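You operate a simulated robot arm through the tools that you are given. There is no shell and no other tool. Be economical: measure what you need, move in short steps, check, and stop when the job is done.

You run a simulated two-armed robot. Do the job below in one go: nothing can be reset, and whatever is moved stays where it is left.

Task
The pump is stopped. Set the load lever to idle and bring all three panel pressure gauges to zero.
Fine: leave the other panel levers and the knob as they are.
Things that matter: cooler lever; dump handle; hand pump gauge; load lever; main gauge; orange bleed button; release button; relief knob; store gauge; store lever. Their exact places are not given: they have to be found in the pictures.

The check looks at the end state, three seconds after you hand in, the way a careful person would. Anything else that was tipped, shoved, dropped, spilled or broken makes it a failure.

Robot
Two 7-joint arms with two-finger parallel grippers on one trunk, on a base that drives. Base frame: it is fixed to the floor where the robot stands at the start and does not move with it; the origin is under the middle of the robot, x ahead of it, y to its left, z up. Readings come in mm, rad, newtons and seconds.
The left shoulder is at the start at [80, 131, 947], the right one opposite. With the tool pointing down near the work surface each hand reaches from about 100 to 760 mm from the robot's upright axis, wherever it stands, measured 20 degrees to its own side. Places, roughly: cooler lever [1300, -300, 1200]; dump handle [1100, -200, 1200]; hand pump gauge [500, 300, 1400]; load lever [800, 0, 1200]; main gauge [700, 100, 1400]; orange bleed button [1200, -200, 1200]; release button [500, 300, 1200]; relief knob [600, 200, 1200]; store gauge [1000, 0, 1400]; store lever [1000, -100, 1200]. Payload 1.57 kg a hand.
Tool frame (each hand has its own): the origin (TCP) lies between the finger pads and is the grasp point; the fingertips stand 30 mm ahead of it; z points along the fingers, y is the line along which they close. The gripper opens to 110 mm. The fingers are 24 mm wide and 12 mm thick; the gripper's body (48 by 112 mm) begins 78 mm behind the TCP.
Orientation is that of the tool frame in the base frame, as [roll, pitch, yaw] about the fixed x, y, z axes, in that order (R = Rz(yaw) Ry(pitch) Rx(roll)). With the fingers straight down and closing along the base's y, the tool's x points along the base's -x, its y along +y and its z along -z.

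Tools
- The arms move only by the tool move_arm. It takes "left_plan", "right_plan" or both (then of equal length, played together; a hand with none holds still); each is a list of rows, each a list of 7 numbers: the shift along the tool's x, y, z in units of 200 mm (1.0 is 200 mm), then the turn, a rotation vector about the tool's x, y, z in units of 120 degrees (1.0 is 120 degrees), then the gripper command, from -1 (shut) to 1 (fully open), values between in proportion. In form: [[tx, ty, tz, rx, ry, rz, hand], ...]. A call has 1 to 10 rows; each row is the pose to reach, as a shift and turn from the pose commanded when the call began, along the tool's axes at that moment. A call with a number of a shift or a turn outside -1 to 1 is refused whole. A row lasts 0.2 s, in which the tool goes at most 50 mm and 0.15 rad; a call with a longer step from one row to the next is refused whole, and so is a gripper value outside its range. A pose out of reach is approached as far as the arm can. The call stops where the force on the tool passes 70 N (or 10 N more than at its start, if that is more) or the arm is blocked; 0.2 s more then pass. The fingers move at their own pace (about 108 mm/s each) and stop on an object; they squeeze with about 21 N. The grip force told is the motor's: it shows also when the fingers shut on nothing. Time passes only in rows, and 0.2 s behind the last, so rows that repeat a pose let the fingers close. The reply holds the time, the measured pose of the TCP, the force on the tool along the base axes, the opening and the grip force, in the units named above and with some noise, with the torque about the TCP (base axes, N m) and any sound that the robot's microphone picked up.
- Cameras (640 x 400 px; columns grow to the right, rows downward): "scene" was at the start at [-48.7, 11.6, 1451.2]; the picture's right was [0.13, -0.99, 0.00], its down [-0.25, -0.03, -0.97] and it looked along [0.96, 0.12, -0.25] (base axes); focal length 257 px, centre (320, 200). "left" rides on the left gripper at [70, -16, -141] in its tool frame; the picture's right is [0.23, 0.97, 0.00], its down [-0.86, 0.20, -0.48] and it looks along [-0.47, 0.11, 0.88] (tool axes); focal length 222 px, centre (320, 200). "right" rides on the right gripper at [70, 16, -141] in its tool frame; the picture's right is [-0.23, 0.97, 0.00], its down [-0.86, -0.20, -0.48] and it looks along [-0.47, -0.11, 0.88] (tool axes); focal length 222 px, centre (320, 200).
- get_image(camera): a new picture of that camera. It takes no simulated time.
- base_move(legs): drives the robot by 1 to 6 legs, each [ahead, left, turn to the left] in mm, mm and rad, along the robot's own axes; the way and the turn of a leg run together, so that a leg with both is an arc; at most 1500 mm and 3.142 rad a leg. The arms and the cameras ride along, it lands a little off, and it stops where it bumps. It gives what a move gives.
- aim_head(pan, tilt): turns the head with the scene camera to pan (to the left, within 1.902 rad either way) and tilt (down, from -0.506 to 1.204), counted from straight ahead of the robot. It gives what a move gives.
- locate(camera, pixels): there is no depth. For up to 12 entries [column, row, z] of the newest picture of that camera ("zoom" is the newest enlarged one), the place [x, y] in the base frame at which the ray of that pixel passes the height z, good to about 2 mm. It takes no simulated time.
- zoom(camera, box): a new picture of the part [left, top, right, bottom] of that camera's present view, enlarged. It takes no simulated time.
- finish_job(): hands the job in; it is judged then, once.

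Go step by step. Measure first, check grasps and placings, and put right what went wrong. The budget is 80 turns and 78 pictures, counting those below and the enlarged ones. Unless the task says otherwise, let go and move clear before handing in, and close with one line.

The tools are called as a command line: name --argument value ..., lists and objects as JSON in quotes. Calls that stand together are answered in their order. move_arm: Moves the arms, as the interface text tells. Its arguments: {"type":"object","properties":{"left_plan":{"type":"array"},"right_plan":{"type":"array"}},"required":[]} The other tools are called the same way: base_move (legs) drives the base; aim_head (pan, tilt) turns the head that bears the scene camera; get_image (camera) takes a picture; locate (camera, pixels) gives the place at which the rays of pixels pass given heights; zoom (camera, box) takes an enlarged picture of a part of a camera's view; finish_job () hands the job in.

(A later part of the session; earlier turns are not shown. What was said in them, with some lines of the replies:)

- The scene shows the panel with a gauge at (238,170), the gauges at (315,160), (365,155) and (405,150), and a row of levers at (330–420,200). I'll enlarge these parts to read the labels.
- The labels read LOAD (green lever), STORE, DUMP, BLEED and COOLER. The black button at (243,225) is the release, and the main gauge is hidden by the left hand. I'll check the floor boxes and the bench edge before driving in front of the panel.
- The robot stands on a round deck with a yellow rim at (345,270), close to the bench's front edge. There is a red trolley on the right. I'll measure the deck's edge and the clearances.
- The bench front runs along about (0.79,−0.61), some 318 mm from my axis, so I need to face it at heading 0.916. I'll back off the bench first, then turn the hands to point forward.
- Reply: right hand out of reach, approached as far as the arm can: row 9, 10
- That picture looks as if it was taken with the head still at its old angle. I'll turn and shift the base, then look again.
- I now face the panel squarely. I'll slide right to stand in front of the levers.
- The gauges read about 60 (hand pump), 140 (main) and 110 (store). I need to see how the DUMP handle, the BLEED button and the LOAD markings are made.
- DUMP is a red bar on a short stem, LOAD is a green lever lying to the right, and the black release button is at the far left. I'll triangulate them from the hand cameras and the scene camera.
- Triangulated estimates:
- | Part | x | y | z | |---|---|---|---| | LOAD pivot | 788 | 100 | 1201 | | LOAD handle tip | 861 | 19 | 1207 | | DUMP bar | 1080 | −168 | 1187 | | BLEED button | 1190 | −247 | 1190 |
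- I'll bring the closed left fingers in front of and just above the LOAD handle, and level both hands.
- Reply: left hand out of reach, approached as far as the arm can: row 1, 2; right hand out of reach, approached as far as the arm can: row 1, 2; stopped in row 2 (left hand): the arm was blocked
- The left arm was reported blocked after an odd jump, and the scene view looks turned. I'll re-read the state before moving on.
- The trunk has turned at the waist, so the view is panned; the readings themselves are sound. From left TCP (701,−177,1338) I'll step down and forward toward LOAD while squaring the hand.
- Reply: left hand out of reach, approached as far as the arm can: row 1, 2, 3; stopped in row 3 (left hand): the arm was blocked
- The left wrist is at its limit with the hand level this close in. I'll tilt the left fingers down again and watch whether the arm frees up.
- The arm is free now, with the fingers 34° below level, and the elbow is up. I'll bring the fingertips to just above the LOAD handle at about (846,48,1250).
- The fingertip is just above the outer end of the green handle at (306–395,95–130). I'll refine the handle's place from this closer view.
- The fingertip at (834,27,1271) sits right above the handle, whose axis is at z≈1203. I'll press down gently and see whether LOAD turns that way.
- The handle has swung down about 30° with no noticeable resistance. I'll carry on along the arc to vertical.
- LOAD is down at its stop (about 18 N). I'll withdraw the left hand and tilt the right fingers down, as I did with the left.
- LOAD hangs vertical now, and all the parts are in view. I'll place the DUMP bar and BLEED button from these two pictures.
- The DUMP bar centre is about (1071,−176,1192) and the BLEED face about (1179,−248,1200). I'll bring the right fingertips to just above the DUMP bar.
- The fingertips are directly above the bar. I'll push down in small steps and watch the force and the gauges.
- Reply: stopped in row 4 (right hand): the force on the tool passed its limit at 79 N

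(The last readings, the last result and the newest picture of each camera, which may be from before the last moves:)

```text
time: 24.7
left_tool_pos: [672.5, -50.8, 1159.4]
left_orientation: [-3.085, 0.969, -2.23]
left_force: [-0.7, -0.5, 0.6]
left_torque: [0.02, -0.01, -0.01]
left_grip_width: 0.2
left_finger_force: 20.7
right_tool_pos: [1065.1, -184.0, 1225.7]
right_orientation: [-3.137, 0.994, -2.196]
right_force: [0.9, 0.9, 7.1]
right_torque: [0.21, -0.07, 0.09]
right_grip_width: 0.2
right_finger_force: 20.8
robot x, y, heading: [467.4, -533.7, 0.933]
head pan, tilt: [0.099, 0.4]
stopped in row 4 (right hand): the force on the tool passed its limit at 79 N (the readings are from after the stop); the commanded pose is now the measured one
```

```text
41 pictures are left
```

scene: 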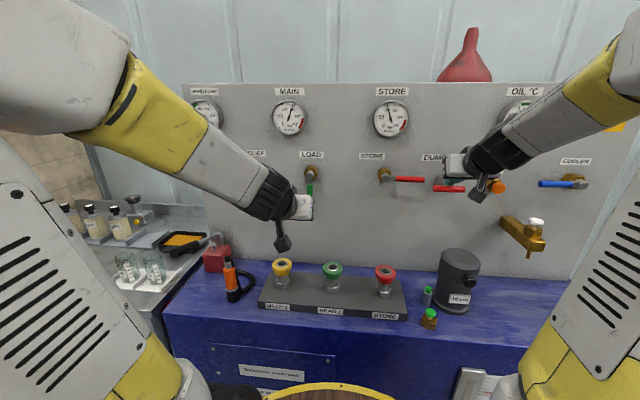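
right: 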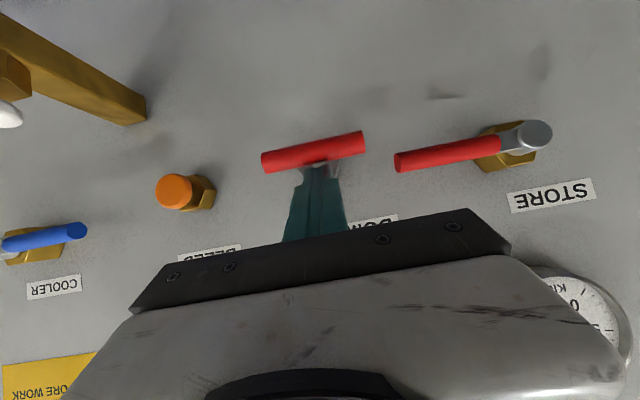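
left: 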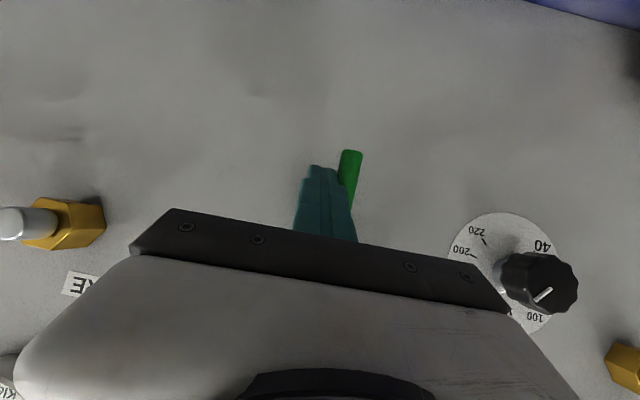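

The bar did not give at 79 N downward, so it isn't a push-down lever; it is probably pulled or turned. I'll back off, roll the right hand 90° and open it part-way, to grip the bar from above and below.

move_arm --right_plan '[[-0.1, 0, -0.1, 0, 0, 0, -1], [-0.1, 0, -0.3, 0, 0, 0.07, -0.1], [-0.1, 0, -0.5, 0, 0, 0.14, -0.1], [-0.1, 0, -0.5, 0, 0, 0.21, -0.1], [-0.1, 0, -0.5, 0, 0, 0.28, -0.1], [-0.1, 0, -0.5, 0, 0, 0.35, -0.1], [-0.1, 0, -0.5, 0, 0, 0.42, -0.1], [-0.1, 0, -0.5, 0, 0, 0.49, -0.1], [-0.1, 0, -0.5, 0, 0, 0.56, -0.1], [-0.1, 0, -0.5, 0, 0, 0.63, -0.1]]'

get_image --camera "right"

get_image --camera "scene"

```text
time: 26.9
left_tool_pos: [673.0, -50.4, 1158.4]
left_orientation: [-3.085, 0.966, -2.231]
left_force: [0.2, -0.1, 0.3]
left_torque: [-0.01, -0.02, -0.02]
left_grip_width: 0.0
left_finger_force: 21.3
right_tool_pos: [1022.0, -243.0, 1294.6]
right_orientation: [2.168, 0.21, 2.649]
right_force: [0.0, 0.4, 0.3]
right_torque: [-0.02, 0.0, -0.02]
right_grip_width: 49.5
right_finger_force: 0.1
robot x, y, heading: [467.9, -533.5, 0.937]
head pan, tilt: [0.099, 0.4]
```

```text
40 pictures are left
```

right: 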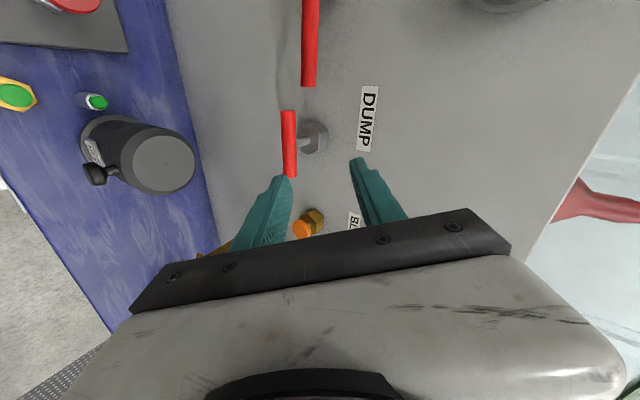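

```text
39 pictures are left
```

scene: 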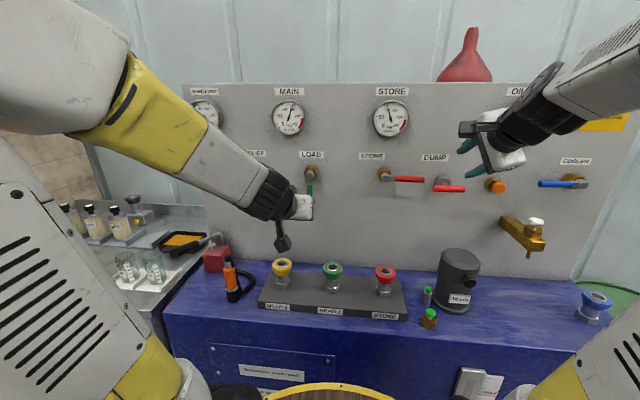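

The roll worked, and the hand is now open 50 mm above and below the bar line. I'll finish squaring it, flatten the tilt and stop 70 mm in front of the right half of the bar.

move_arm --right_plan '[[0, -0.08, 0.05, -0.03, -0.008, 0.03, -0.1], [0, -0.16, 0.1, -0.06, -0.016, 0.06, -0.1], [0, -0.24, 0.16, -0.09, -0.024, 0.09, -0.1], [-0.01, -0.33, 0.23, -0.12, -0.031, 0.12, -0.1]]'

get_image --camera "right"

zoom --camera "scene" --box '[360, 120, 600, 270]'

```text
time: 27.9
left_tool_pos: [673.2, -50.2, 1158.9]
left_orientation: [-3.083, 0.963, -2.227]
left_force: [0.1, 1.0, -0.4]
left_torque: [-0.04, -0.02, -0.07]
left_grip_width: 0.0
left_finger_force: 20.7
right_tool_pos: [1039.7, -251.6, 1214.0]
right_orientation: [1.898, 0.016, 2.478]
right_force: [-1.2, 0.9, -0.3]
right_torque: [0.0, -0.02, -0.05]
right_grip_width: 49.5
right_finger_force: 0.0
robot x, y, heading: [467.4, -531.8, 0.936]
head pan, tilt: [0.099, 0.4]
```

```text
38 pictures are left
```

right: 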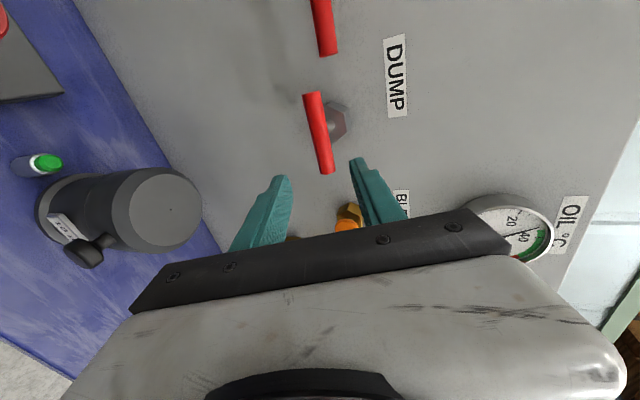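

```text
2.67 times, centred on (480, 195) of scene
```

zoom: 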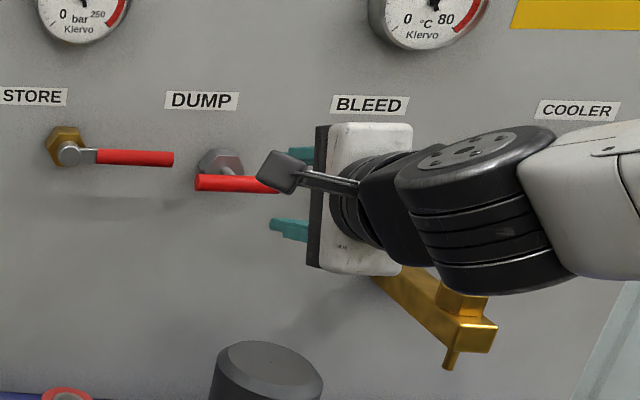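

The bar lies between the two fingers at about its right half. I'll move in 68 mm and close.

move_arm --right_plan '[[0, 0, 0.17, 0, 0, 0, -0.1], [0, 0, 0.34, 0, 0, 0, -0.1], [0, 0, 0.34, 0, 0, 0, -0.4], [0, 0, 0.34, 0, 0, 0, -1], [0, 0, 0.34, 0, 0, 0, -1]]'

get_image --camera "right"

```text
time: 29.1
left_tool_pos: [673.0, -51.7, 1159.7]
left_orientation: [-3.085, 0.967, -2.23]
left_force: [-1.1, -0.1, 0.5]
left_torque: [0.05, -0.02, -0.01]
left_grip_width: 0.0
left_finger_force: 21.0
right_tool_pos: [1081.1, -199.8, 1196.5]
right_orientation: [1.894, 0.016, 2.481]
right_force: [1.8, 0.1, 14.6]
right_torque: [0.44, 0.07, -0.13]
right_grip_width: 17.1
right_finger_force: 32.4
robot x, y, heading: [469.2, -530.1, 0.942]
head pan, tilt: [0.099, 0.4]
```

```text
36 pictures are left
```

right: 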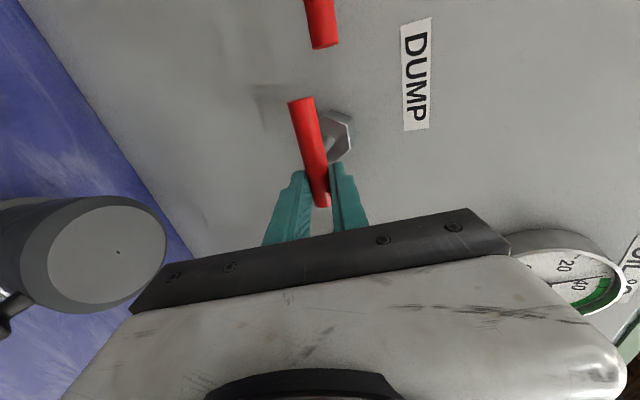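

Gripped at 17 mm on the bar's right half. I'll pull gently straight out from the panel.

move_arm --right_plan '[[0, -0.009, -0.028, 0, 0, 0, -1], [0, -0.018, -0.057, 0, 0, 0, -1], [0, -0.028, -0.085, 0, 0, 0, -1], [0, -0.037, -0.114, 0, 0, 0, -1], [0, -0.037, -0.114, 0, 0, 0, -1]]'

get_image --camera "right"

zoom --camera "scene" --box '[180, 80, 440, 230]'

```text
time: 30.3
left_tool_pos: [673.0, -50.9, 1160.9]
left_orientation: [-3.084, 0.967, -2.23]
left_force: [1.4, 0.5, -0.5]
left_torque: [0.01, 0.0, -0.01]
left_grip_width: 0.2
left_finger_force: 20.4
right_tool_pos: [1065.2, -220.6, 1195.9]
right_orientation: [1.896, 0.014, 2.478]
right_force: [8.0, 0.0, 18.3]
right_torque: [0.4, -0.11, -0.5]
right_grip_width: 17.0
right_finger_force: 32.0
robot x, y, heading: [466.7, -530.1, 0.938]
head pan, tilt: [0.099, 0.4]
```

```text
35 pictures are left
```

right: 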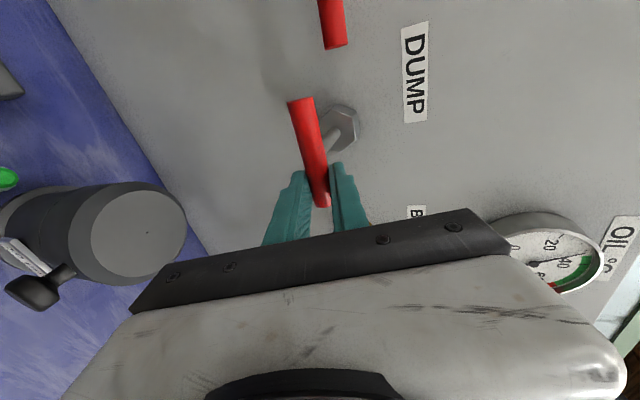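

```text
2.46 times, centred on (310, 155) of scene
```

zoom: 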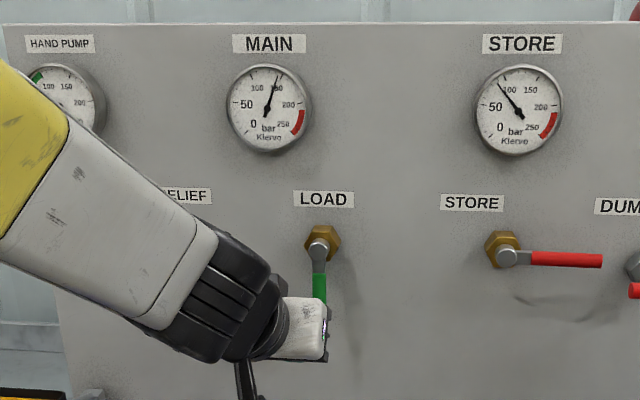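

The handle slid out about 26 mm and the STORE needle has begun to fall. I'll hold it out while it drains.

move_arm --right_plan '[[0, -0.006, -0.019, 0, 0, 0, -1], [0, -0.006, -0.019, 0, 0, 0, -1], [0, -0.006, -0.019, 0, 0, 0, -1], [0, -0.006, -0.019, 0, 0, 0, -1], [0, -0.006, -0.019, 0, 0, 0, -1], [0, -0.006, -0.019, 0, 0, 0, -1], [0, -0.006, -0.019, 0, 0, 0, -1], [0, -0.006, -0.019, 0, 0, 0, -1], [0, -0.006, -0.019, 0, 0, 0, -1], [0, -0.006, -0.019, 0, 0, 0, -1]]'

zoom --camera "scene" --box '[180, 80, 440, 230]'

```text
time: 32.5
left_tool_pos: [673.0, -51.2, 1160.0]
left_orientation: [-3.085, 0.966, -2.23]
left_force: [-0.3, -0.4, 0.1]
left_torque: [0.0, 0.0, 0.01]
left_grip_width: 0.0
left_finger_force: 21.1
right_tool_pos: [1062.9, -223.1, 1196.0]
right_orientation: [1.894, 0.015, 2.481]
right_force: [7.4, -0.1, 20.9]
right_torque: [0.48, -0.06, -0.23]
right_grip_width: 17.3
right_finger_force: 32.6
robot x, y, heading: [471.3, -531.6, 0.941]
head pan, tilt: [0.099, 0.4]
```

```text
2.46 times, centred on (310, 155) of scene
```

zoom: 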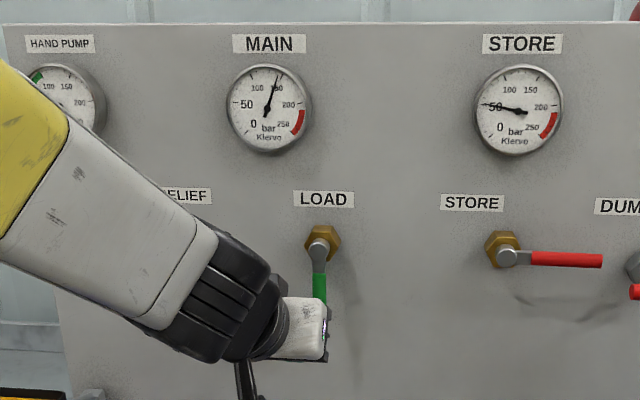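

STORE is down to about 50 and still falling, so I'll keep holding.

move_arm --right_plan '[[0, 0, 0, 0, 0, 0, -1], [0, 0, 0, 0, 0, 0, -1], [0, 0, 0, 0, 0, 0, -1], [0, 0, 0, 0, 0, 0, -1], [0, 0, 0, 0, 0, 0, -1], [0, 0, 0, 0, 0, 0, -1], [0, 0, 0, 0, 0, 0, -1], [0, 0, 0, 0, 0, 0, -1], [0, 0, 0, 0, 0, 0, -1], [0, 0, 0, 0, 0, 0, -1]]'

move_arm --right_plan '[[0, 0, 0, 0, 0, 0, -1], [0, 0, 0, 0, 0, 0, -1], [0, 0, 0, 0, 0, 0, -1], [0, 0, 0, 0, 0, 0, -1], [0, 0, 0, 0, 0, 0, -1], [0, 0, 0, 0, 0, 0, -1], [0, 0, 0, 0, 0, 0, -1], [0, 0, 0, 0, 0, 0, -1], [0, 0, 0, 0, 0, 0, -1], [0, 0, 0, 0, 0, 0, -1]]'

move_arm --right_plan '[[0, 0, 0, 0, 0, 0, -1], [0, 0, 0, 0, 0, 0, -1], [0, 0, 0, 0, 0, 0, -1], [0, 0, 0, 0, 0, 0, -1], [0, 0, 0, 0, 0, 0, -1], [0, 0, 0, 0, 0, 0, -1], [0, 0, 0, 0, 0, 0, -1], [0, 0, 0, 0, 0, 0, -1], [0, 0, 0, 0, 0, 0, -1], [0, 0, 0, 0, 0, 0, -1]]'

zoom --camera "scene" --box '[180, 80, 440, 230]'

```text
time: 34.7
left_tool_pos: [673.5, -51.7, 1159.5]
left_orientation: [-3.082, 0.967, -2.231]
left_force: [0.0, -0.1, -0.1]
left_torque: [0.02, 0.01, 0.01]
left_grip_width: 0.2
left_finger_force: 21.7
right_tool_pos: [1063.6, -223.8, 1195.5]
right_orientation: [1.894, 0.013, 2.479]
right_force: [8.4, 0.4, 19.7]
right_torque: [0.46, -0.04, -0.2]
right_grip_width: 17.2
right_finger_force: 32.2
robot x, y, heading: [468.9, -528.9, 0.938]
head pan, tilt: [0.099, 0.4]
```

```text
time: 36.9
left_tool_pos: [673.5, -51.2, 1159.1]
left_orientation: [-3.084, 0.968, -2.228]
left_force: [0.4, 0.2, -0.6]
left_torque: [-0.03, -0.03, -0.01]
left_grip_width: 0.0
left_finger_force: 21.1
right_tool_pos: [1063.1, -222.8, 1194.8]
right_orientation: [1.895, 0.014, 2.48]
right_force: [7.2, 0.8, 21.6]
right_torque: [0.48, 0.0, -0.22]
right_grip_width: 17.1
right_finger_force: 32.5
robot x, y, heading: [471.2, -529.4, 0.943]
head pan, tilt: [0.099, 0.4]
```

```text
time: 39.1
left_tool_pos: [672.0, -50.5, 1159.6]
left_orientation: [-3.085, 0.965, -2.229]
left_force: [-0.7, -0.7, 0.5]
left_torque: [0.01, -0.02, 0.01]
left_grip_width: 0.0
left_finger_force: 21.2
right_tool_pos: [1063.9, -223.7, 1195.7]
right_orientation: [1.894, 0.013, 2.481]
right_force: [7.1, 2.2, 21.5]
right_torque: [0.48, -0.03, -0.19]
right_grip_width: 17.1
right_finger_force: 32.3
robot x, y, heading: [470.1, -536.5, 0.936]
head pan, tilt: [0.099, 0.4]
```

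```text
2.46 times, centred on (310, 155) of scene
```

zoom: 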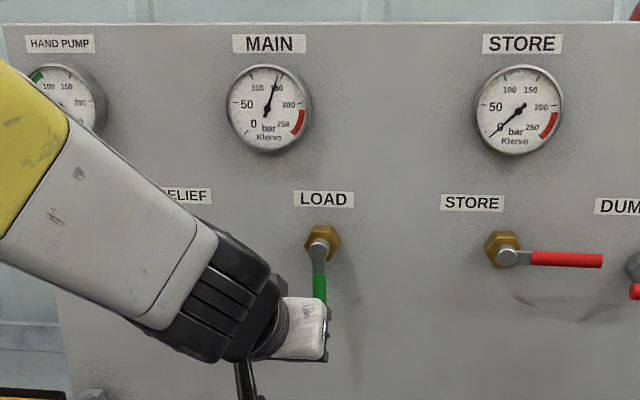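

STORE's needle rests at the zero mark. I'll hold a little longer, then guide the handle back in and let go.

move_arm --right_plan '[[0, 0, 0, 0, 0, 0, -1], [0, 0, 0, 0, 0, 0, -1], [0, 0, 0, 0, 0, 0, -1], [0, 0, 0, 0, 0, 0, -1], [0, 0, 0, 0, 0, 0, -1], [0, 0, 0, 0, 0, 0, -1], [0, 0, 0, 0, 0, 0, -1], [0, 0, 0, 0, 0, 0, -1], [0, 0, 0, 0, 0, 0, -1], [0, 0, 0, 0, 0, 0, -1]]'

move_arm --right_plan '[[0, 0.015, 0.045, 0, 0, 0, -1], [0, 0.03, 0.09, 0, 0, 0, -1], [0, 0.042, 0.128, 0, 0, 0, -1], [0, 0.042, 0.128, 0, 0, 0, -0.5], [0, 0.042, 0.128, 0, 0, 0, -0.1], [0, 0, -0.1, 0, 0, 0, -0.1], [0, 0, -0.3, 0, 0, 0, -0.1], [0, 0, -0.45, 0, 0, 0, -0.1]]'

get_image --camera "right"

get_image --camera "scene"

```text
time: 41.3
left_tool_pos: [671.7, -50.5, 1159.7]
left_orientation: [-3.085, 0.967, -2.231]
left_force: [-0.5, 0.0, -0.8]
left_torque: [0.01, 0.01, 0.0]
left_grip_width: 0.2
left_finger_force: 20.8
right_tool_pos: [1062.6, -222.7, 1196.7]
right_orientation: [1.892, 0.013, 2.479]
right_force: [7.6, 2.8, 21.5]
right_torque: [0.54, -0.04, -0.19]
right_grip_width: 17.2
right_finger_force: 32.3
robot x, y, heading: [467.1, -532.9, 0.935]
head pan, tilt: [0.099, 0.4]
```

```text
time: 43.1
left_tool_pos: [673.4, -49.8, 1160.0]
left_orientation: [-3.084, 0.968, -2.23]
left_force: [0.6, -0.1, -1.1]
left_torque: [0.0, 0.01, -0.03]
left_grip_width: 0.0
left_finger_force: 21.4
right_tool_pos: [1011.4, -290.3, 1220.5]
right_orientation: [1.898, 0.016, 2.481]
right_force: [-0.2, 0.4, 0.6]
right_torque: [0.0, -0.03, 0.0]
right_grip_width: 49.7
right_finger_force: 0.1
robot x, y, heading: [469.0, -534.7, 0.943]
head pan, tilt: [0.099, 0.4]
```

```text
31 pictures are left
```

right: 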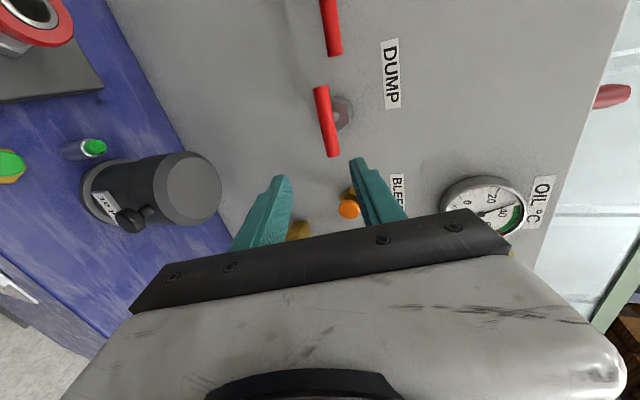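

```text
30 pictures are left
```

scene: 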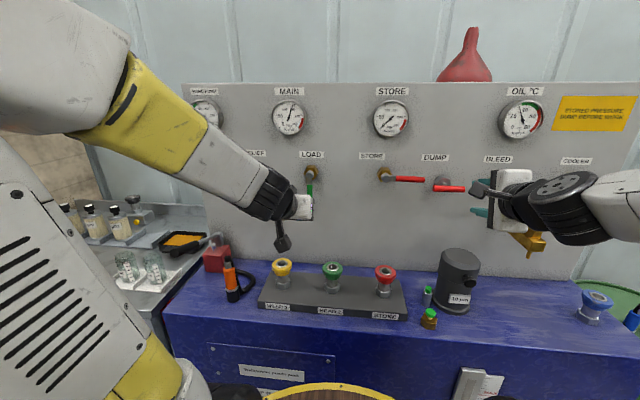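

The handle is back at its old place and STORE reads zero. Now for BLEED: I'll get another ray on the orange face at (349,209) while closing the fingers.

locate --camera "right" --pixels '[[348, 209, 1200], [348, 209, 1180], [348, 209, 1220], [327, 122, 1192], [327, 122, 1180]]'

move_arm --right_plan '[[0, 0, -0.05, 0, 0, 0, -1], [-0.1, 0, -0.05, 0, 0, 0, -1], [-0.2, 0, -0.05, 0, 0, 0, -1], [-0.4, 0, -0.05, 0, 0, 0, -1], [-0.5, 0, -0.05, 0, 0, 0, -1]]'

get_image --camera "right"

zoom --camera "scene" --box '[400, 110, 620, 260]'

```text
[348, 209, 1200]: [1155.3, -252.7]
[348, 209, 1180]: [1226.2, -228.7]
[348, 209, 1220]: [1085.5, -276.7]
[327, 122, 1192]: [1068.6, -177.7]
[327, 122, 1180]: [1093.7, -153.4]
```

```text
time: 44.3
left_tool_pos: [672.7, -50.6, 1158.2]
left_orientation: [-3.082, 0.968, -2.229]
left_force: [0.3, 1.2, 0.7]
left_torque: [-0.04, -0.03, -0.01]
left_grip_width: 0.0
left_finger_force: 20.8
right_tool_pos: [1083.1, -360.0, 1231.1]
right_orientation: [1.894, 0.017, 2.484]
right_force: [-0.1, 0.5, -0.7]
right_torque: [-0.02, 0.0, -0.02]
right_grip_width: 0.1
right_finger_force: 21.2
robot x, y, heading: [465.8, -532.2, 0.942]
head pan, tilt: [0.099, 0.4]
```

```text
29 pictures are left
```

right: 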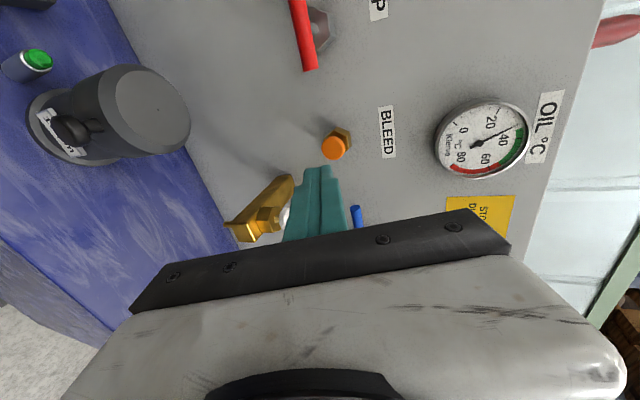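

```text
2.67 times, centred on (510, 185) of scene
```

zoom: 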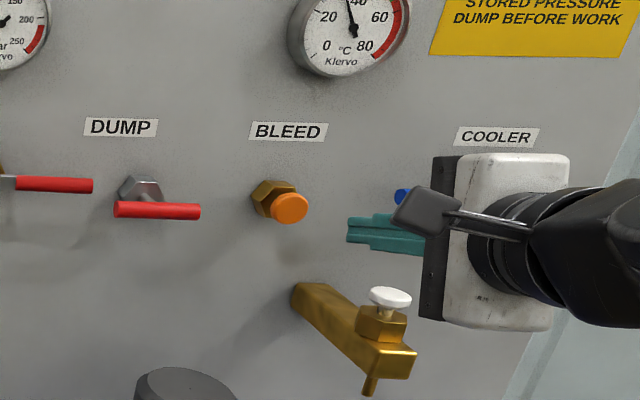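

locate --camera "right" --pixels '[[333, 149, 1200], [333, 149, 1180]]'

locate --camera "zoom" --pixels '[[290, 207, 1200], [290, 207, 1180], [349, 233, 1221]]'

```text
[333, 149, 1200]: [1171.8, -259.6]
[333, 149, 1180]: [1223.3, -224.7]
```

```text
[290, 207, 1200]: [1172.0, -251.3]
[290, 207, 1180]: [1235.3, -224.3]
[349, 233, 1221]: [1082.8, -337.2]
```

The BLEED face comes out near (1188,−245,1193). I'll advance to about 25 mm short of it and check clearance to the brass tap at (265,215).

move_arm --right_plan '[[-0.056, 0.068, 0.1, 0, 0, 0, -1], [-0.056, 0.068, 0.3, 0, 0, 0, -1], [-0.056, 0.068, 0.45, 0, 0, 0, -1], [-0.056, 0.068, 0.52, 0, 0, 0, -1]]'

get_image --camera "right"

zoom --camera "scene" --box '[400, 110, 620, 260]'

```text
time: 45.3
left_tool_pos: [671.5, -50.9, 1160.3]
left_orientation: [-3.083, 0.967, -2.232]
left_force: [0.2, 0.6, 0.8]
left_torque: [-0.02, -0.01, 0.02]
left_grip_width: 0.3
left_finger_force: 21.2
right_tool_pos: [1156.8, -283.9, 1207.5]
right_orientation: [1.897, 0.016, 2.482]
right_force: [0.4, -0.2, -0.3]
right_torque: [-0.01, 0.02, -0.02]
right_grip_width: 0.0
right_finger_force: 21.0
robot x, y, heading: [470.9, -530.6, 0.942]
head pan, tilt: [0.099, 0.4]
```

```text
27 pictures are left
```

right: 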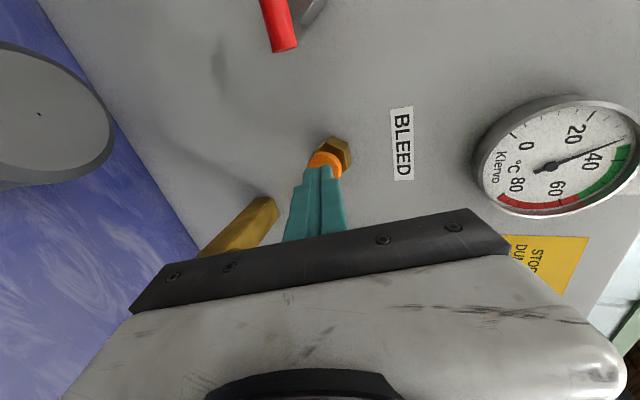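

```text
2.67 times, centred on (510, 185) of scene
```

zoom: 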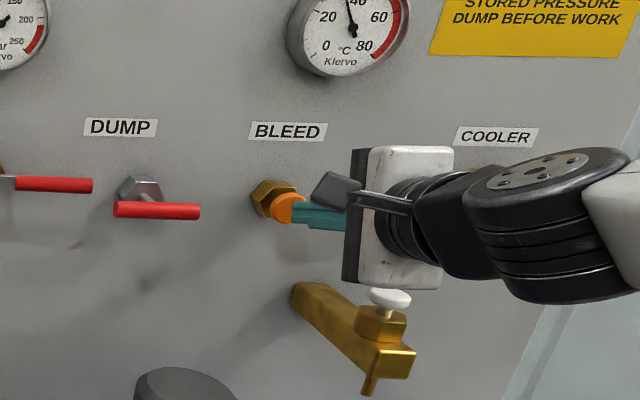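

The fingertips almost touch the orange face, but the hand's lower edge is close to the white tap knob at (390,297). I'll check that gap before pressing.

locate --camera "zoom" --pixels '[[390, 297, 1150], [390, 297, 1120], [365, 290, 1180], [292, 208, 1195]]'

```text
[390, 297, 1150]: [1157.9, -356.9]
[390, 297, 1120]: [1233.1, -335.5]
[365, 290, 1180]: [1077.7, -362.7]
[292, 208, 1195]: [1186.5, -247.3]
```

The tap knob is about 17 mm to the side and 30 mm below the hand, so it's clear. I'll press BLEED in small steps.

move_arm --right_plan '[[0, 0.005, 0.03, 0, 0, 0, -1], [0, 0.01, 0.06, 0, 0, 0, -1], [0, 0.013, 0.08, 0, 0, 0, -1], [0, 0.016, 0.1, 0, 0, 0, -1], [0, 0.02, 0.12, 0, 0, 0, -1]]'

get_image --camera "right"

zoom --camera "scene" --box '[180, 80, 440, 230]'

```text
time: 46.5
left_tool_pos: [672.5, -50.6, 1159.1]
left_orientation: [-3.084, 0.968, -2.231]
left_force: [0.8, 0.3, -0.2]
left_torque: [-0.04, -0.02, 0.03]
left_grip_width: 0.0
left_finger_force: 21.6
right_tool_pos: [1169.4, -266.5, 1204.9]
right_orientation: [1.897, 0.014, 2.481]
right_force: [-0.1, -0.2, 0.9]
right_torque: [0.0, 0.01, -0.01]
right_grip_width: 0.2
right_finger_force: 21.1
robot x, y, heading: [469.7, -532.6, 0.94]
head pan, tilt: [0.099, 0.4]
```

```text
25 pictures are left
```

right: 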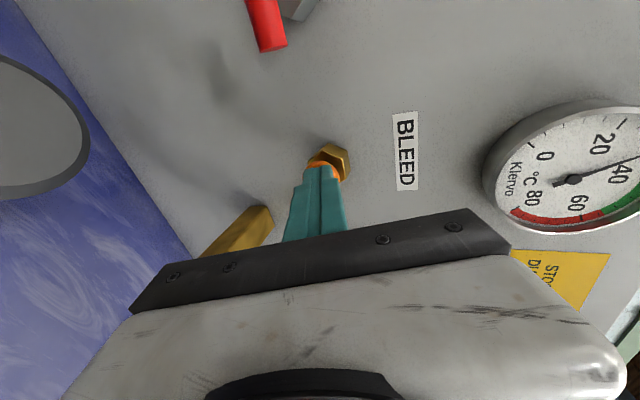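

```text
2.46 times, centred on (310, 155) of scene
```

zoom: 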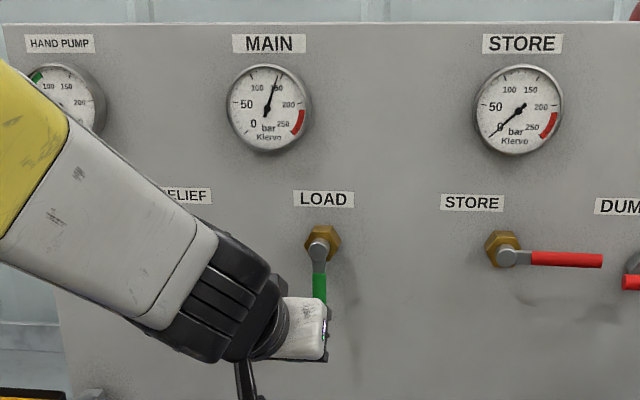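

No contact yet, and the button sits slightly high of the fingertips at (330,165). I'll nudge up and keep going forward.

move_arm --right_plan '[[0, 0.025, 0.03, 0, 0, 0, -1], [0, 0.035, 0.055, 0, 0, 0, -1], [0, 0.04, 0.08, 0, 0, 0, -1], [0, 0.045, 0.1, 0, 0, 0, -1], [0, 0.05, 0.12, 0, 0, 0, -1]]'

get_image --camera "right"

zoom --camera "scene" --box '[180, 80, 440, 230]'

```text
time: 47.8
left_tool_pos: [670.9, -54.7, 1160.7]
left_orientation: [-3.084, 0.968, -2.235]
left_force: [-0.3, -0.2, 0.6]
left_torque: [0.01, -0.02, 0.01]
left_grip_width: 0.1
left_finger_force: 21.3
right_tool_pos: [1179.0, -251.2, 1209.0]
right_orientation: [1.897, 0.015, 2.48]
right_force: [-39.3, -38.6, 18.5]
right_torque: [0.21, -0.32, -0.18]
right_grip_width: 0.0
right_finger_force: 21.2
robot x, y, heading: [466.1, -534.2, 0.938]
head pan, tilt: [0.099, 0.4]
stopped in row 5 (right hand): the force on the tool passed its limit at 74 N (the readings are from after the stop); the commanded pose is now the measured one
```

```text
23 pictures are left
```

right: 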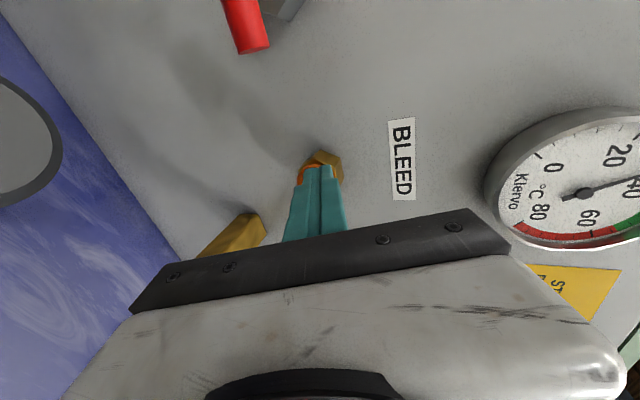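

```text
2.46 times, centred on (310, 155) of scene
```

zoom: 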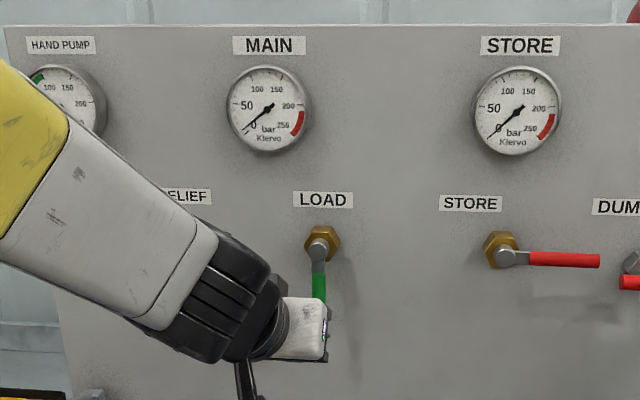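

MAIN dropped to zero at once. I'll hold for a second, then back straight off.

move_arm --right_plan '[[0, 0, 0, 0, 0, 0, -1], [0, 0, 0, 0, 0, 0, -1], [0, 0, 0, 0, 0, 0, -1], [0, 0, 0, 0, 0, 0, -1], [0, 0, 0, 0, 0, 0, -1], [0, 0, 0, 0, 0, 0, -1], [0, 0, 0, 0, 0, 0, -1]]'

move_arm --right_plan '[[0, 0, -0.1, 0, 0, 0, -1], [0, 0, -0.3, 0, 0, 0, -1], [0, 0.05, -0.5, 0, 0, 0, -1], [0, 0.05, -0.7, 0, 0, 0, -1], [0, 0.05, -0.9, 0, 0, 0, -1]]'

get_image --camera "scene"

```text
time: 49.1
left_tool_pos: [671.3, -53.7, 1159.6]
left_orientation: [-3.083, 0.969, -2.232]
left_force: [-0.9, 0.3, 0.0]
left_torque: [-0.01, -0.05, 0.03]
left_grip_width: 0.1
left_finger_force: 21.1
right_tool_pos: [1179.8, -253.1, 1207.0]
right_orientation: [1.896, 0.017, 2.479]
right_force: [-38.8, -37.1, 18.2]
right_torque: [0.18, -0.31, -0.22]
right_grip_width: 0.1
right_finger_force: 21.1
robot x, y, heading: [470.6, -532.6, 0.941]
head pan, tilt: [0.099, 0.4]
stopped in row 6 (right hand): the force on the tool passed its limit at 70 N (the readings are from after the stop); the commanded pose is now the measured one
```

```text
time: 50.3
left_tool_pos: [673.5, -50.9, 1160.6]
left_orientation: [-3.083, 0.964, -2.231]
left_force: [0.2, 0.4, 0.3]
left_torque: [0.02, 0.01, -0.02]
left_grip_width: 0.1
left_finger_force: 21.2
right_tool_pos: [1078.0, -380.2, 1272.6]
right_orientation: [1.901, 0.014, 2.481]
right_force: [0.0, 0.8, 0.1]
right_torque: [-0.02, 0.03, 0.0]
right_grip_width: 0.0
right_finger_force: 20.9
robot x, y, heading: [471.2, -536.8, 0.943]
head pan, tilt: [0.099, 0.4]
```

```text
21 pictures are left
```

scene: 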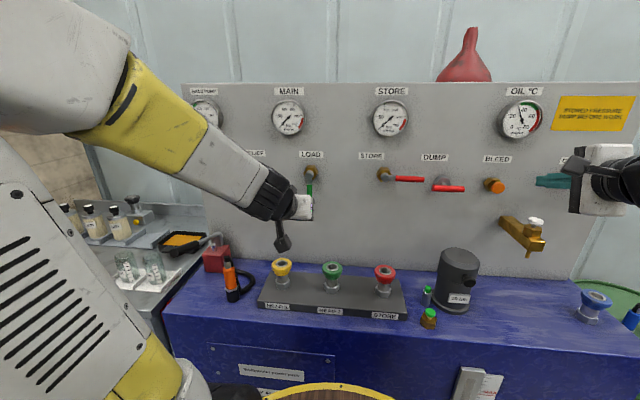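

MAIN and STORE both read zero with BLEED released. The release button at far left is out of reach from here, so I'll slide the base left 270 mm.

base_move --legs '[[0, 270, -0.02]]'

get_image --camera "left"

get_image --camera "scene"

```text
time: 52.2
left_tool_pos: [467.0, 106.2, 1159.5]
left_orientation: [-3.083, 0.967, -2.254]
left_force: [-0.9, 0.2, -0.4]
left_torque: [-0.02, -0.01, 0.02]
left_grip_width: 0.0
left_finger_force: 20.6
right_tool_pos: [865.2, -232.2, 1272.6]
right_orientation: [1.901, 0.015, 2.459]
right_force: [0.4, -1.1, -0.5]
right_torque: [-0.01, 0.0, -0.01]
right_grip_width: 0.1
right_finger_force: 21.0
robot x, y, heading: [253.6, -366.9, 0.917]
head pan, tilt: [0.099, 0.4]
```

```text
20 pictures are left
```

left: 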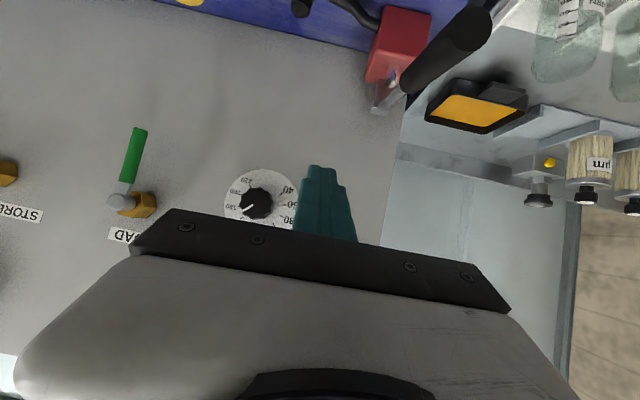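

```text
19 pictures are left
```

scene: 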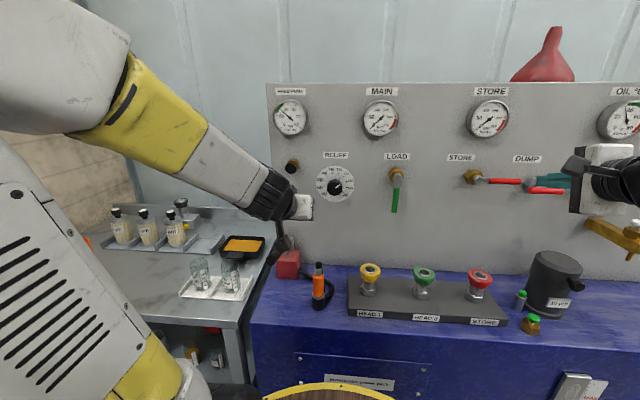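

The black release button shows at (291,167), and the hand pump gauge still reads about 60. I'll raise the left hand about 100 mm so its camera sees the button.

move_arm --left_plan '[[-0.14, 0, -0.09, 0, 0, 0, -1], [-0.28, 0, -0.18, 0, 0, 0, -1], [-0.42, 0, -0.28, 0, 0, 0, -1]]'

get_image --camera "left"

zoom --camera "scene" --box '[220, 80, 420, 220]'

```text
time: 53.0
left_tool_pos: [464.2, 111.7, 1259.8]
left_orientation: [-3.084, 0.963, -2.254]
left_force: [0.2, 0.6, -0.2]
left_torque: [-0.03, 0.03, -0.01]
left_grip_width: 0.0
left_finger_force: 20.9
left hand out of reach, approached as far as the arm can: row 1
right_tool_pos: [864.7, -231.8, 1273.6]
right_orientation: [1.9, 0.012, 2.458]
right_force: [1.1, 0.3, -0.1]
right_torque: [-0.02, 0.03, 0.04]
right_grip_width: 0.0
right_finger_force: 20.7
robot x, y, heading: [250.8, -372.7, 0.916]
head pan, tilt: [0.099, 0.4]
```

```text
18 pictures are left
```

left: 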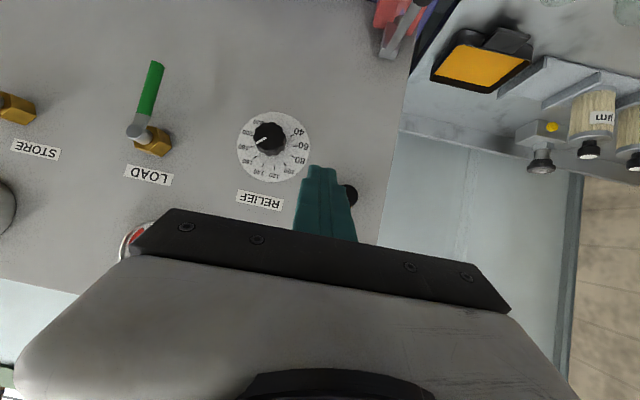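

```text
2.86 times, centred on (320, 150) of scene
```

zoom: 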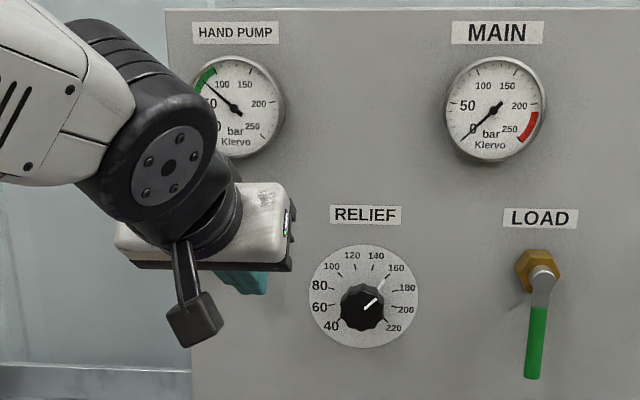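

locate --camera "left" --pixels '[[352, 194, 1200], [352, 194, 1220], [270, 137, 1200], [270, 137, 1180]]'

locate --camera "scene" --pixels '[[291.5, 167, 1200], [291.5, 167, 1220], [335, 187, 1200], [335, 187, 1180]]'

```text
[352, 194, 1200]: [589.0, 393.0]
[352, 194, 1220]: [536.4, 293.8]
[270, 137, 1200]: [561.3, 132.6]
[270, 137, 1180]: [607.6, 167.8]
```

```text
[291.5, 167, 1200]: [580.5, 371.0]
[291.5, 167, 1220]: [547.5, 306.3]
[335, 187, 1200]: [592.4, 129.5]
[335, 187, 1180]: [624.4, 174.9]
```

Using the panel plane as a check, the release face is near (529,268,1229). I'll flatten the left hand's tilt and stop about 40 mm in front of it.

move_arm --left_plan '[[-0.05, 0.07, 0.1, 0, -0.04, 0, -1], [-0.1, 0.14, 0.2, 0, -0.08, 0, -1], [-0.15, 0.21, 0.31, 0, -0.12, 0, -1], [-0.19, 0.265, 0.425, 0, -0.143, 0, -1]]'

get_image --camera "left"

zoom --camera "scene" --box '[220, 80, 420, 220]'

```text
time: 54.0
left_tool_pos: [486.9, 212.6, 1240.2]
left_orientation: [-3.03, 1.267, -2.199]
left_force: [-0.9, 0.0, -0.6]
left_torque: [-0.01, 0.01, -0.02]
left_grip_width: 0.0
left_finger_force: 21.2
right_tool_pos: [864.4, -233.0, 1273.8]
right_orientation: [1.899, 0.012, 2.459]
right_force: [0.2, -0.7, 0.0]
right_torque: [-0.04, 0.0, -0.03]
right_grip_width: 0.0
right_finger_force: 20.4
robot x, y, heading: [253.0, -370.6, 0.92]
head pan, tilt: [0.099, 0.4]
```

```text
16 pictures are left
```

left: 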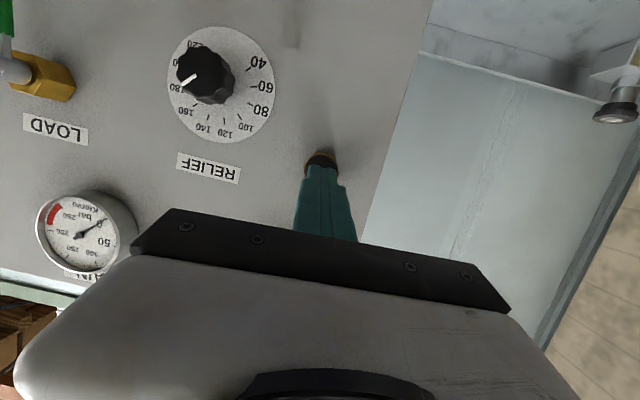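

```text
2.86 times, centred on (320, 150) of scene
```

zoom: 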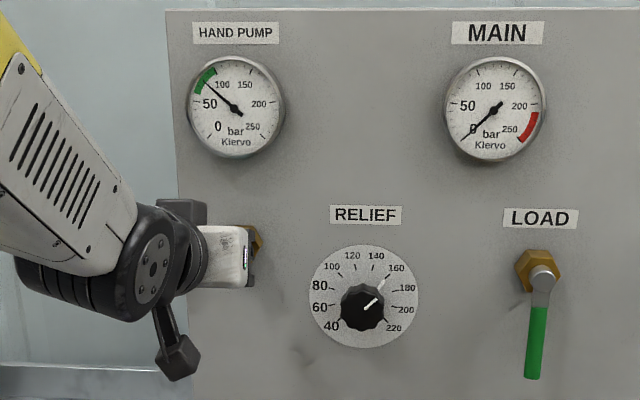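

The button at (321,160) lies straight ahead of the fingertips. I'll press forward in steps until it gives.

move_arm --left_plan '[[-0.009, 0.003, 0.07, 0, 0, 0, -1], [-0.018, 0.006, 0.14, 0, 0, 0, -1], [-0.024, 0.008, 0.18, 0, 0, 0, -1], [-0.028, 0.01, 0.21, 0, 0, 0, -1], [-0.032, 0.011, 0.235, 0, 0, 0, -1], [-0.036, 0.012, 0.26, 0, 0, 0, -1], [-0.039, 0.013, 0.28, 0, 0, 0, -1]]'

get_image --camera "left"

zoom --camera "scene" --box '[220, 80, 420, 220]'

```text
time: 55.4
left_tool_pos: [513.2, 244.8, 1235.2]
left_orientation: [-3.044, 1.267, -2.205]
left_force: [-35.3, -43.3, 15.0]
left_torque: [0.39, -0.39, 0.18]
left_grip_width: 0.0
left_finger_force: 20.9
right_tool_pos: [861.2, -234.6, 1274.3]
right_orientation: [1.897, 0.014, 2.46]
right_force: [-0.8, 1.6, -0.7]
right_torque: [0.01, -0.01, 0.01]
right_grip_width: 0.0
right_finger_force: 20.9
robot x, y, heading: [252.7, -370.6, 0.915]
head pan, tilt: [0.099, 0.4]
stopped in row 6 (left hand): the force on the tool passed its limit at 77 N (the readings are from after the stop); the commanded pose is now the measured one
```

```text
14 pictures are left
```

left: 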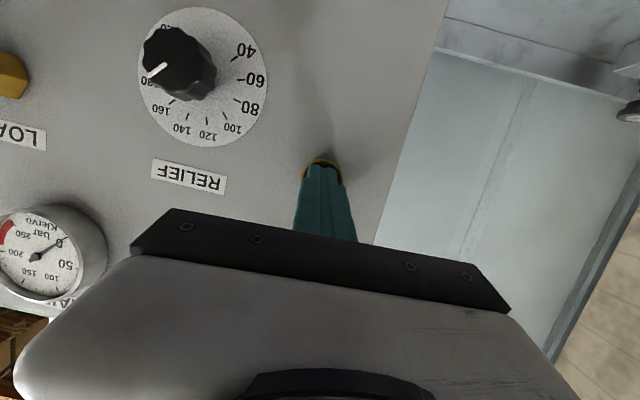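

```text
2.86 times, centred on (320, 150) of scene
```

zoom: 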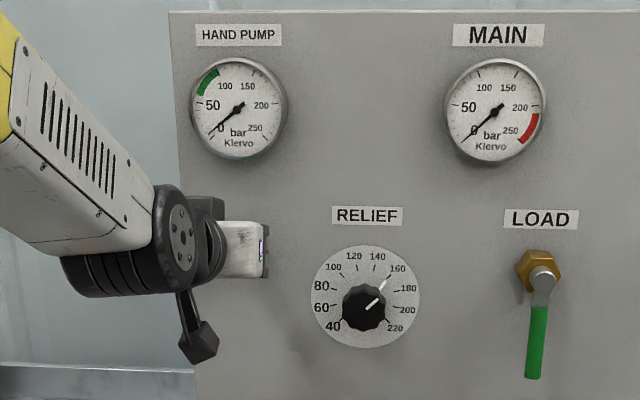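

HAND PUMP has fallen to about zero. I'll hold briefly, then back off and check all three gauges.

move_arm --left_plan '[[0, 0, 0, 0, 0, 0, -1], [0, 0, 0, 0, 0, 0, -1], [0, 0, 0, 0, 0, 0, -1], [0, 0, 0, 0, 0, 0, -1], [0, 0, 0, 0, 0, 0, -1]]'

move_arm --left_plan '[[0, 0, -0.1, 0, 0, 0, -1], [0, 0, -0.3, 0, 0, 0, -1], [0, 0, -0.5, 0, 0, 0, -1], [0, 0, -0.7, 0, 0, 0, -1]]'

get_image --camera "scene"

zoom --camera "scene" --box '[260, 70, 540, 240]'

```text
time: 56.3
left_tool_pos: [513.0, 243.5, 1235.4]
left_orientation: [-3.046, 1.265, -2.207]
left_force: [-33.2, -40.4, 13.7]
left_torque: [0.45, -0.35, 0.19]
left_grip_width: 0.3
left_finger_force: 21.1
right_tool_pos: [861.7, -233.9, 1275.1]
right_orientation: [1.896, 0.015, 2.461]
right_force: [-1.0, -0.1, -0.1]
right_torque: [-0.02, 0.0, -0.01]
right_grip_width: 0.0
right_finger_force: 20.9
robot x, y, heading: [248.4, -372.8, 0.92]
head pan, tilt: [0.099, 0.4]
stopped in row 4 (left hand): the force on the tool passed its limit at 70 N (the readings are from after the stop); the commanded pose is now the measured one
```

```text
time: 57.3
left_tool_pos: [428.6, 154.8, 1275.9]
left_orientation: [-3.041, 1.262, -2.201]
left_force: [0.7, 1.0, -0.9]
left_torque: [-0.01, 0.0, 0.03]
left_grip_width: 0.0
left_finger_force: 20.7
right_tool_pos: [863.1, -230.8, 1272.8]
right_orientation: [1.9, 0.015, 2.459]
right_force: [0.3, 0.1, 0.0]
right_torque: [0.01, -0.05, 0.01]
right_grip_width: 0.0
right_finger_force: 21.1
robot x, y, heading: [252.2, -369.0, 0.917]
head pan, tilt: [0.099, 0.4]
```

```text
12 pictures are left
```

scene: 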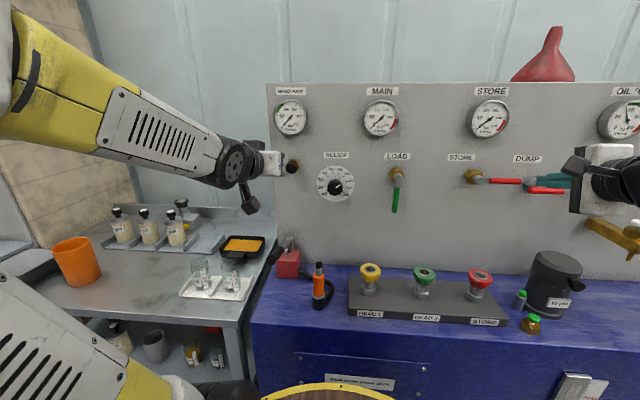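

```text
2.29 times, centred on (400, 155) of scene
```

zoom: 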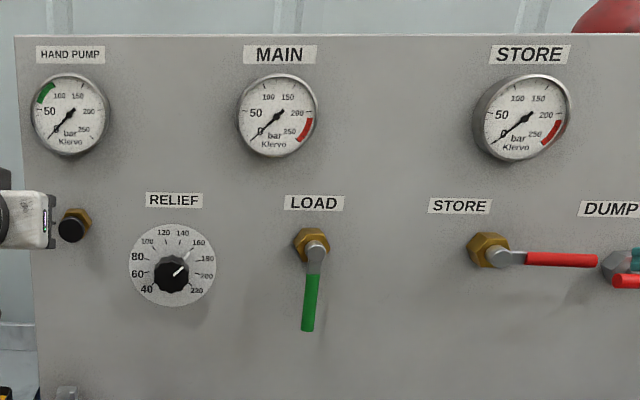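

All three needles are at zero, LOAD hangs down at its stop, and RELIEF and STORE are unchanged. I'll back the robot off and take a last look at DUMP and COOLER.

base_move --legs '[[-150, 0, 0]]'

aim_head --pan -0.35 --tilt 0.3

get_image --camera "scene"

get_image --camera "right"

```text
time: 58.7
left_tool_pos: [336.0, 35.3, 1276.7]
left_orientation: [-3.042, 1.263, -2.202]
left_force: [0.0, 0.4, 0.2]
left_torque: [-0.02, 0.04, -0.01]
left_grip_width: 0.0
left_finger_force: 21.3
right_tool_pos: [771.1, -351.5, 1273.3]
right_orientation: [1.899, 0.014, 2.46]
right_force: [0.3, -0.5, -0.8]
right_torque: [0.01, 0.01, 0.02]
right_grip_width: 0.1
right_finger_force: 21.6
robot x, y, heading: [156.5, -492.6, 0.916]
head pan, tilt: [0.099, 0.4]
```

```text
time: 59.6
left_tool_pos: [336.4, 34.8, 1275.2]
left_orientation: [-3.041, 1.264, -2.2]
left_force: [0.1, -0.6, -0.1]
left_torque: [0.0, -0.02, 0.02]
left_grip_width: 0.0
left_finger_force: 20.8
right_tool_pos: [771.7, -350.8, 1272.8]
right_orientation: [1.899, 0.014, 2.462]
right_force: [0.5, 0.2, 0.0]
right_torque: [0.0, -0.01, 0.02]
right_grip_width: 0.0
right_finger_force: 21.0
robot x, y, heading: [159.7, -493.5, 0.921]
head pan, tilt: [-0.351, 0.3]
```

```text
10 pictures are left
```

scene: 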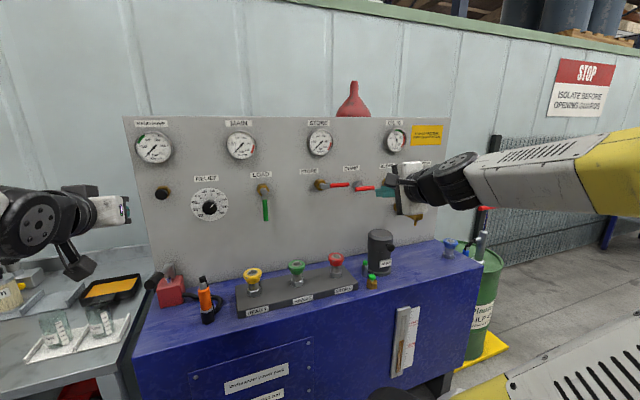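

```text
9 pictures are left
```

right: 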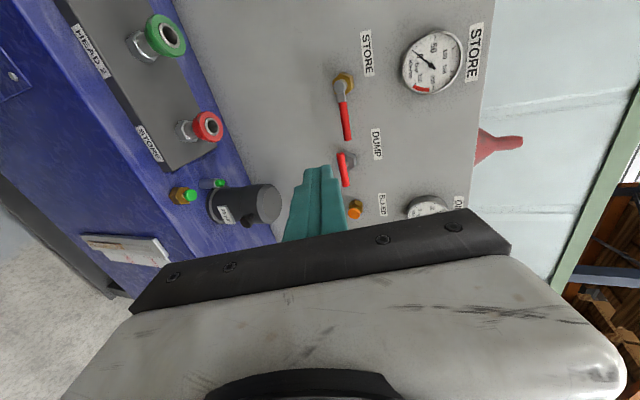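

DUMP is in and nothing else has been disturbed. One last enlarged look at the gauges.

zoom --camera "scene" --box '[120, 110, 400, 250]'

```text
2.29 times, centred on (260, 180) of scene
```

zoom: 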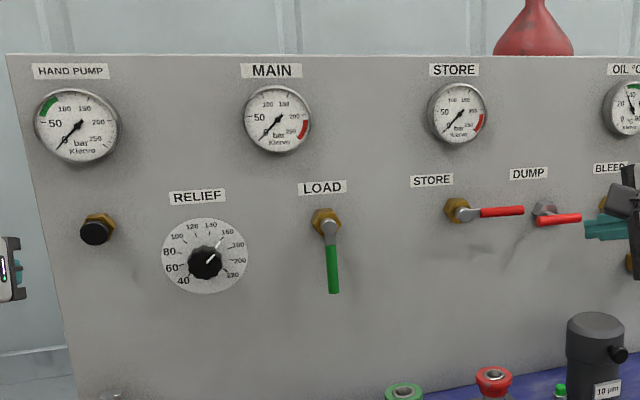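

All three gauges stay at zero, LOAD is down, and both hands are clear, so I'm handing in.

finish_job

```text
The job is handed in.
```

The load lever is turned down to its stop, which I took as idle because the panel doesn't mark it. The hand pump, main and store gauges all read zero, and the store and cooler levers and the relief knob were not touched.
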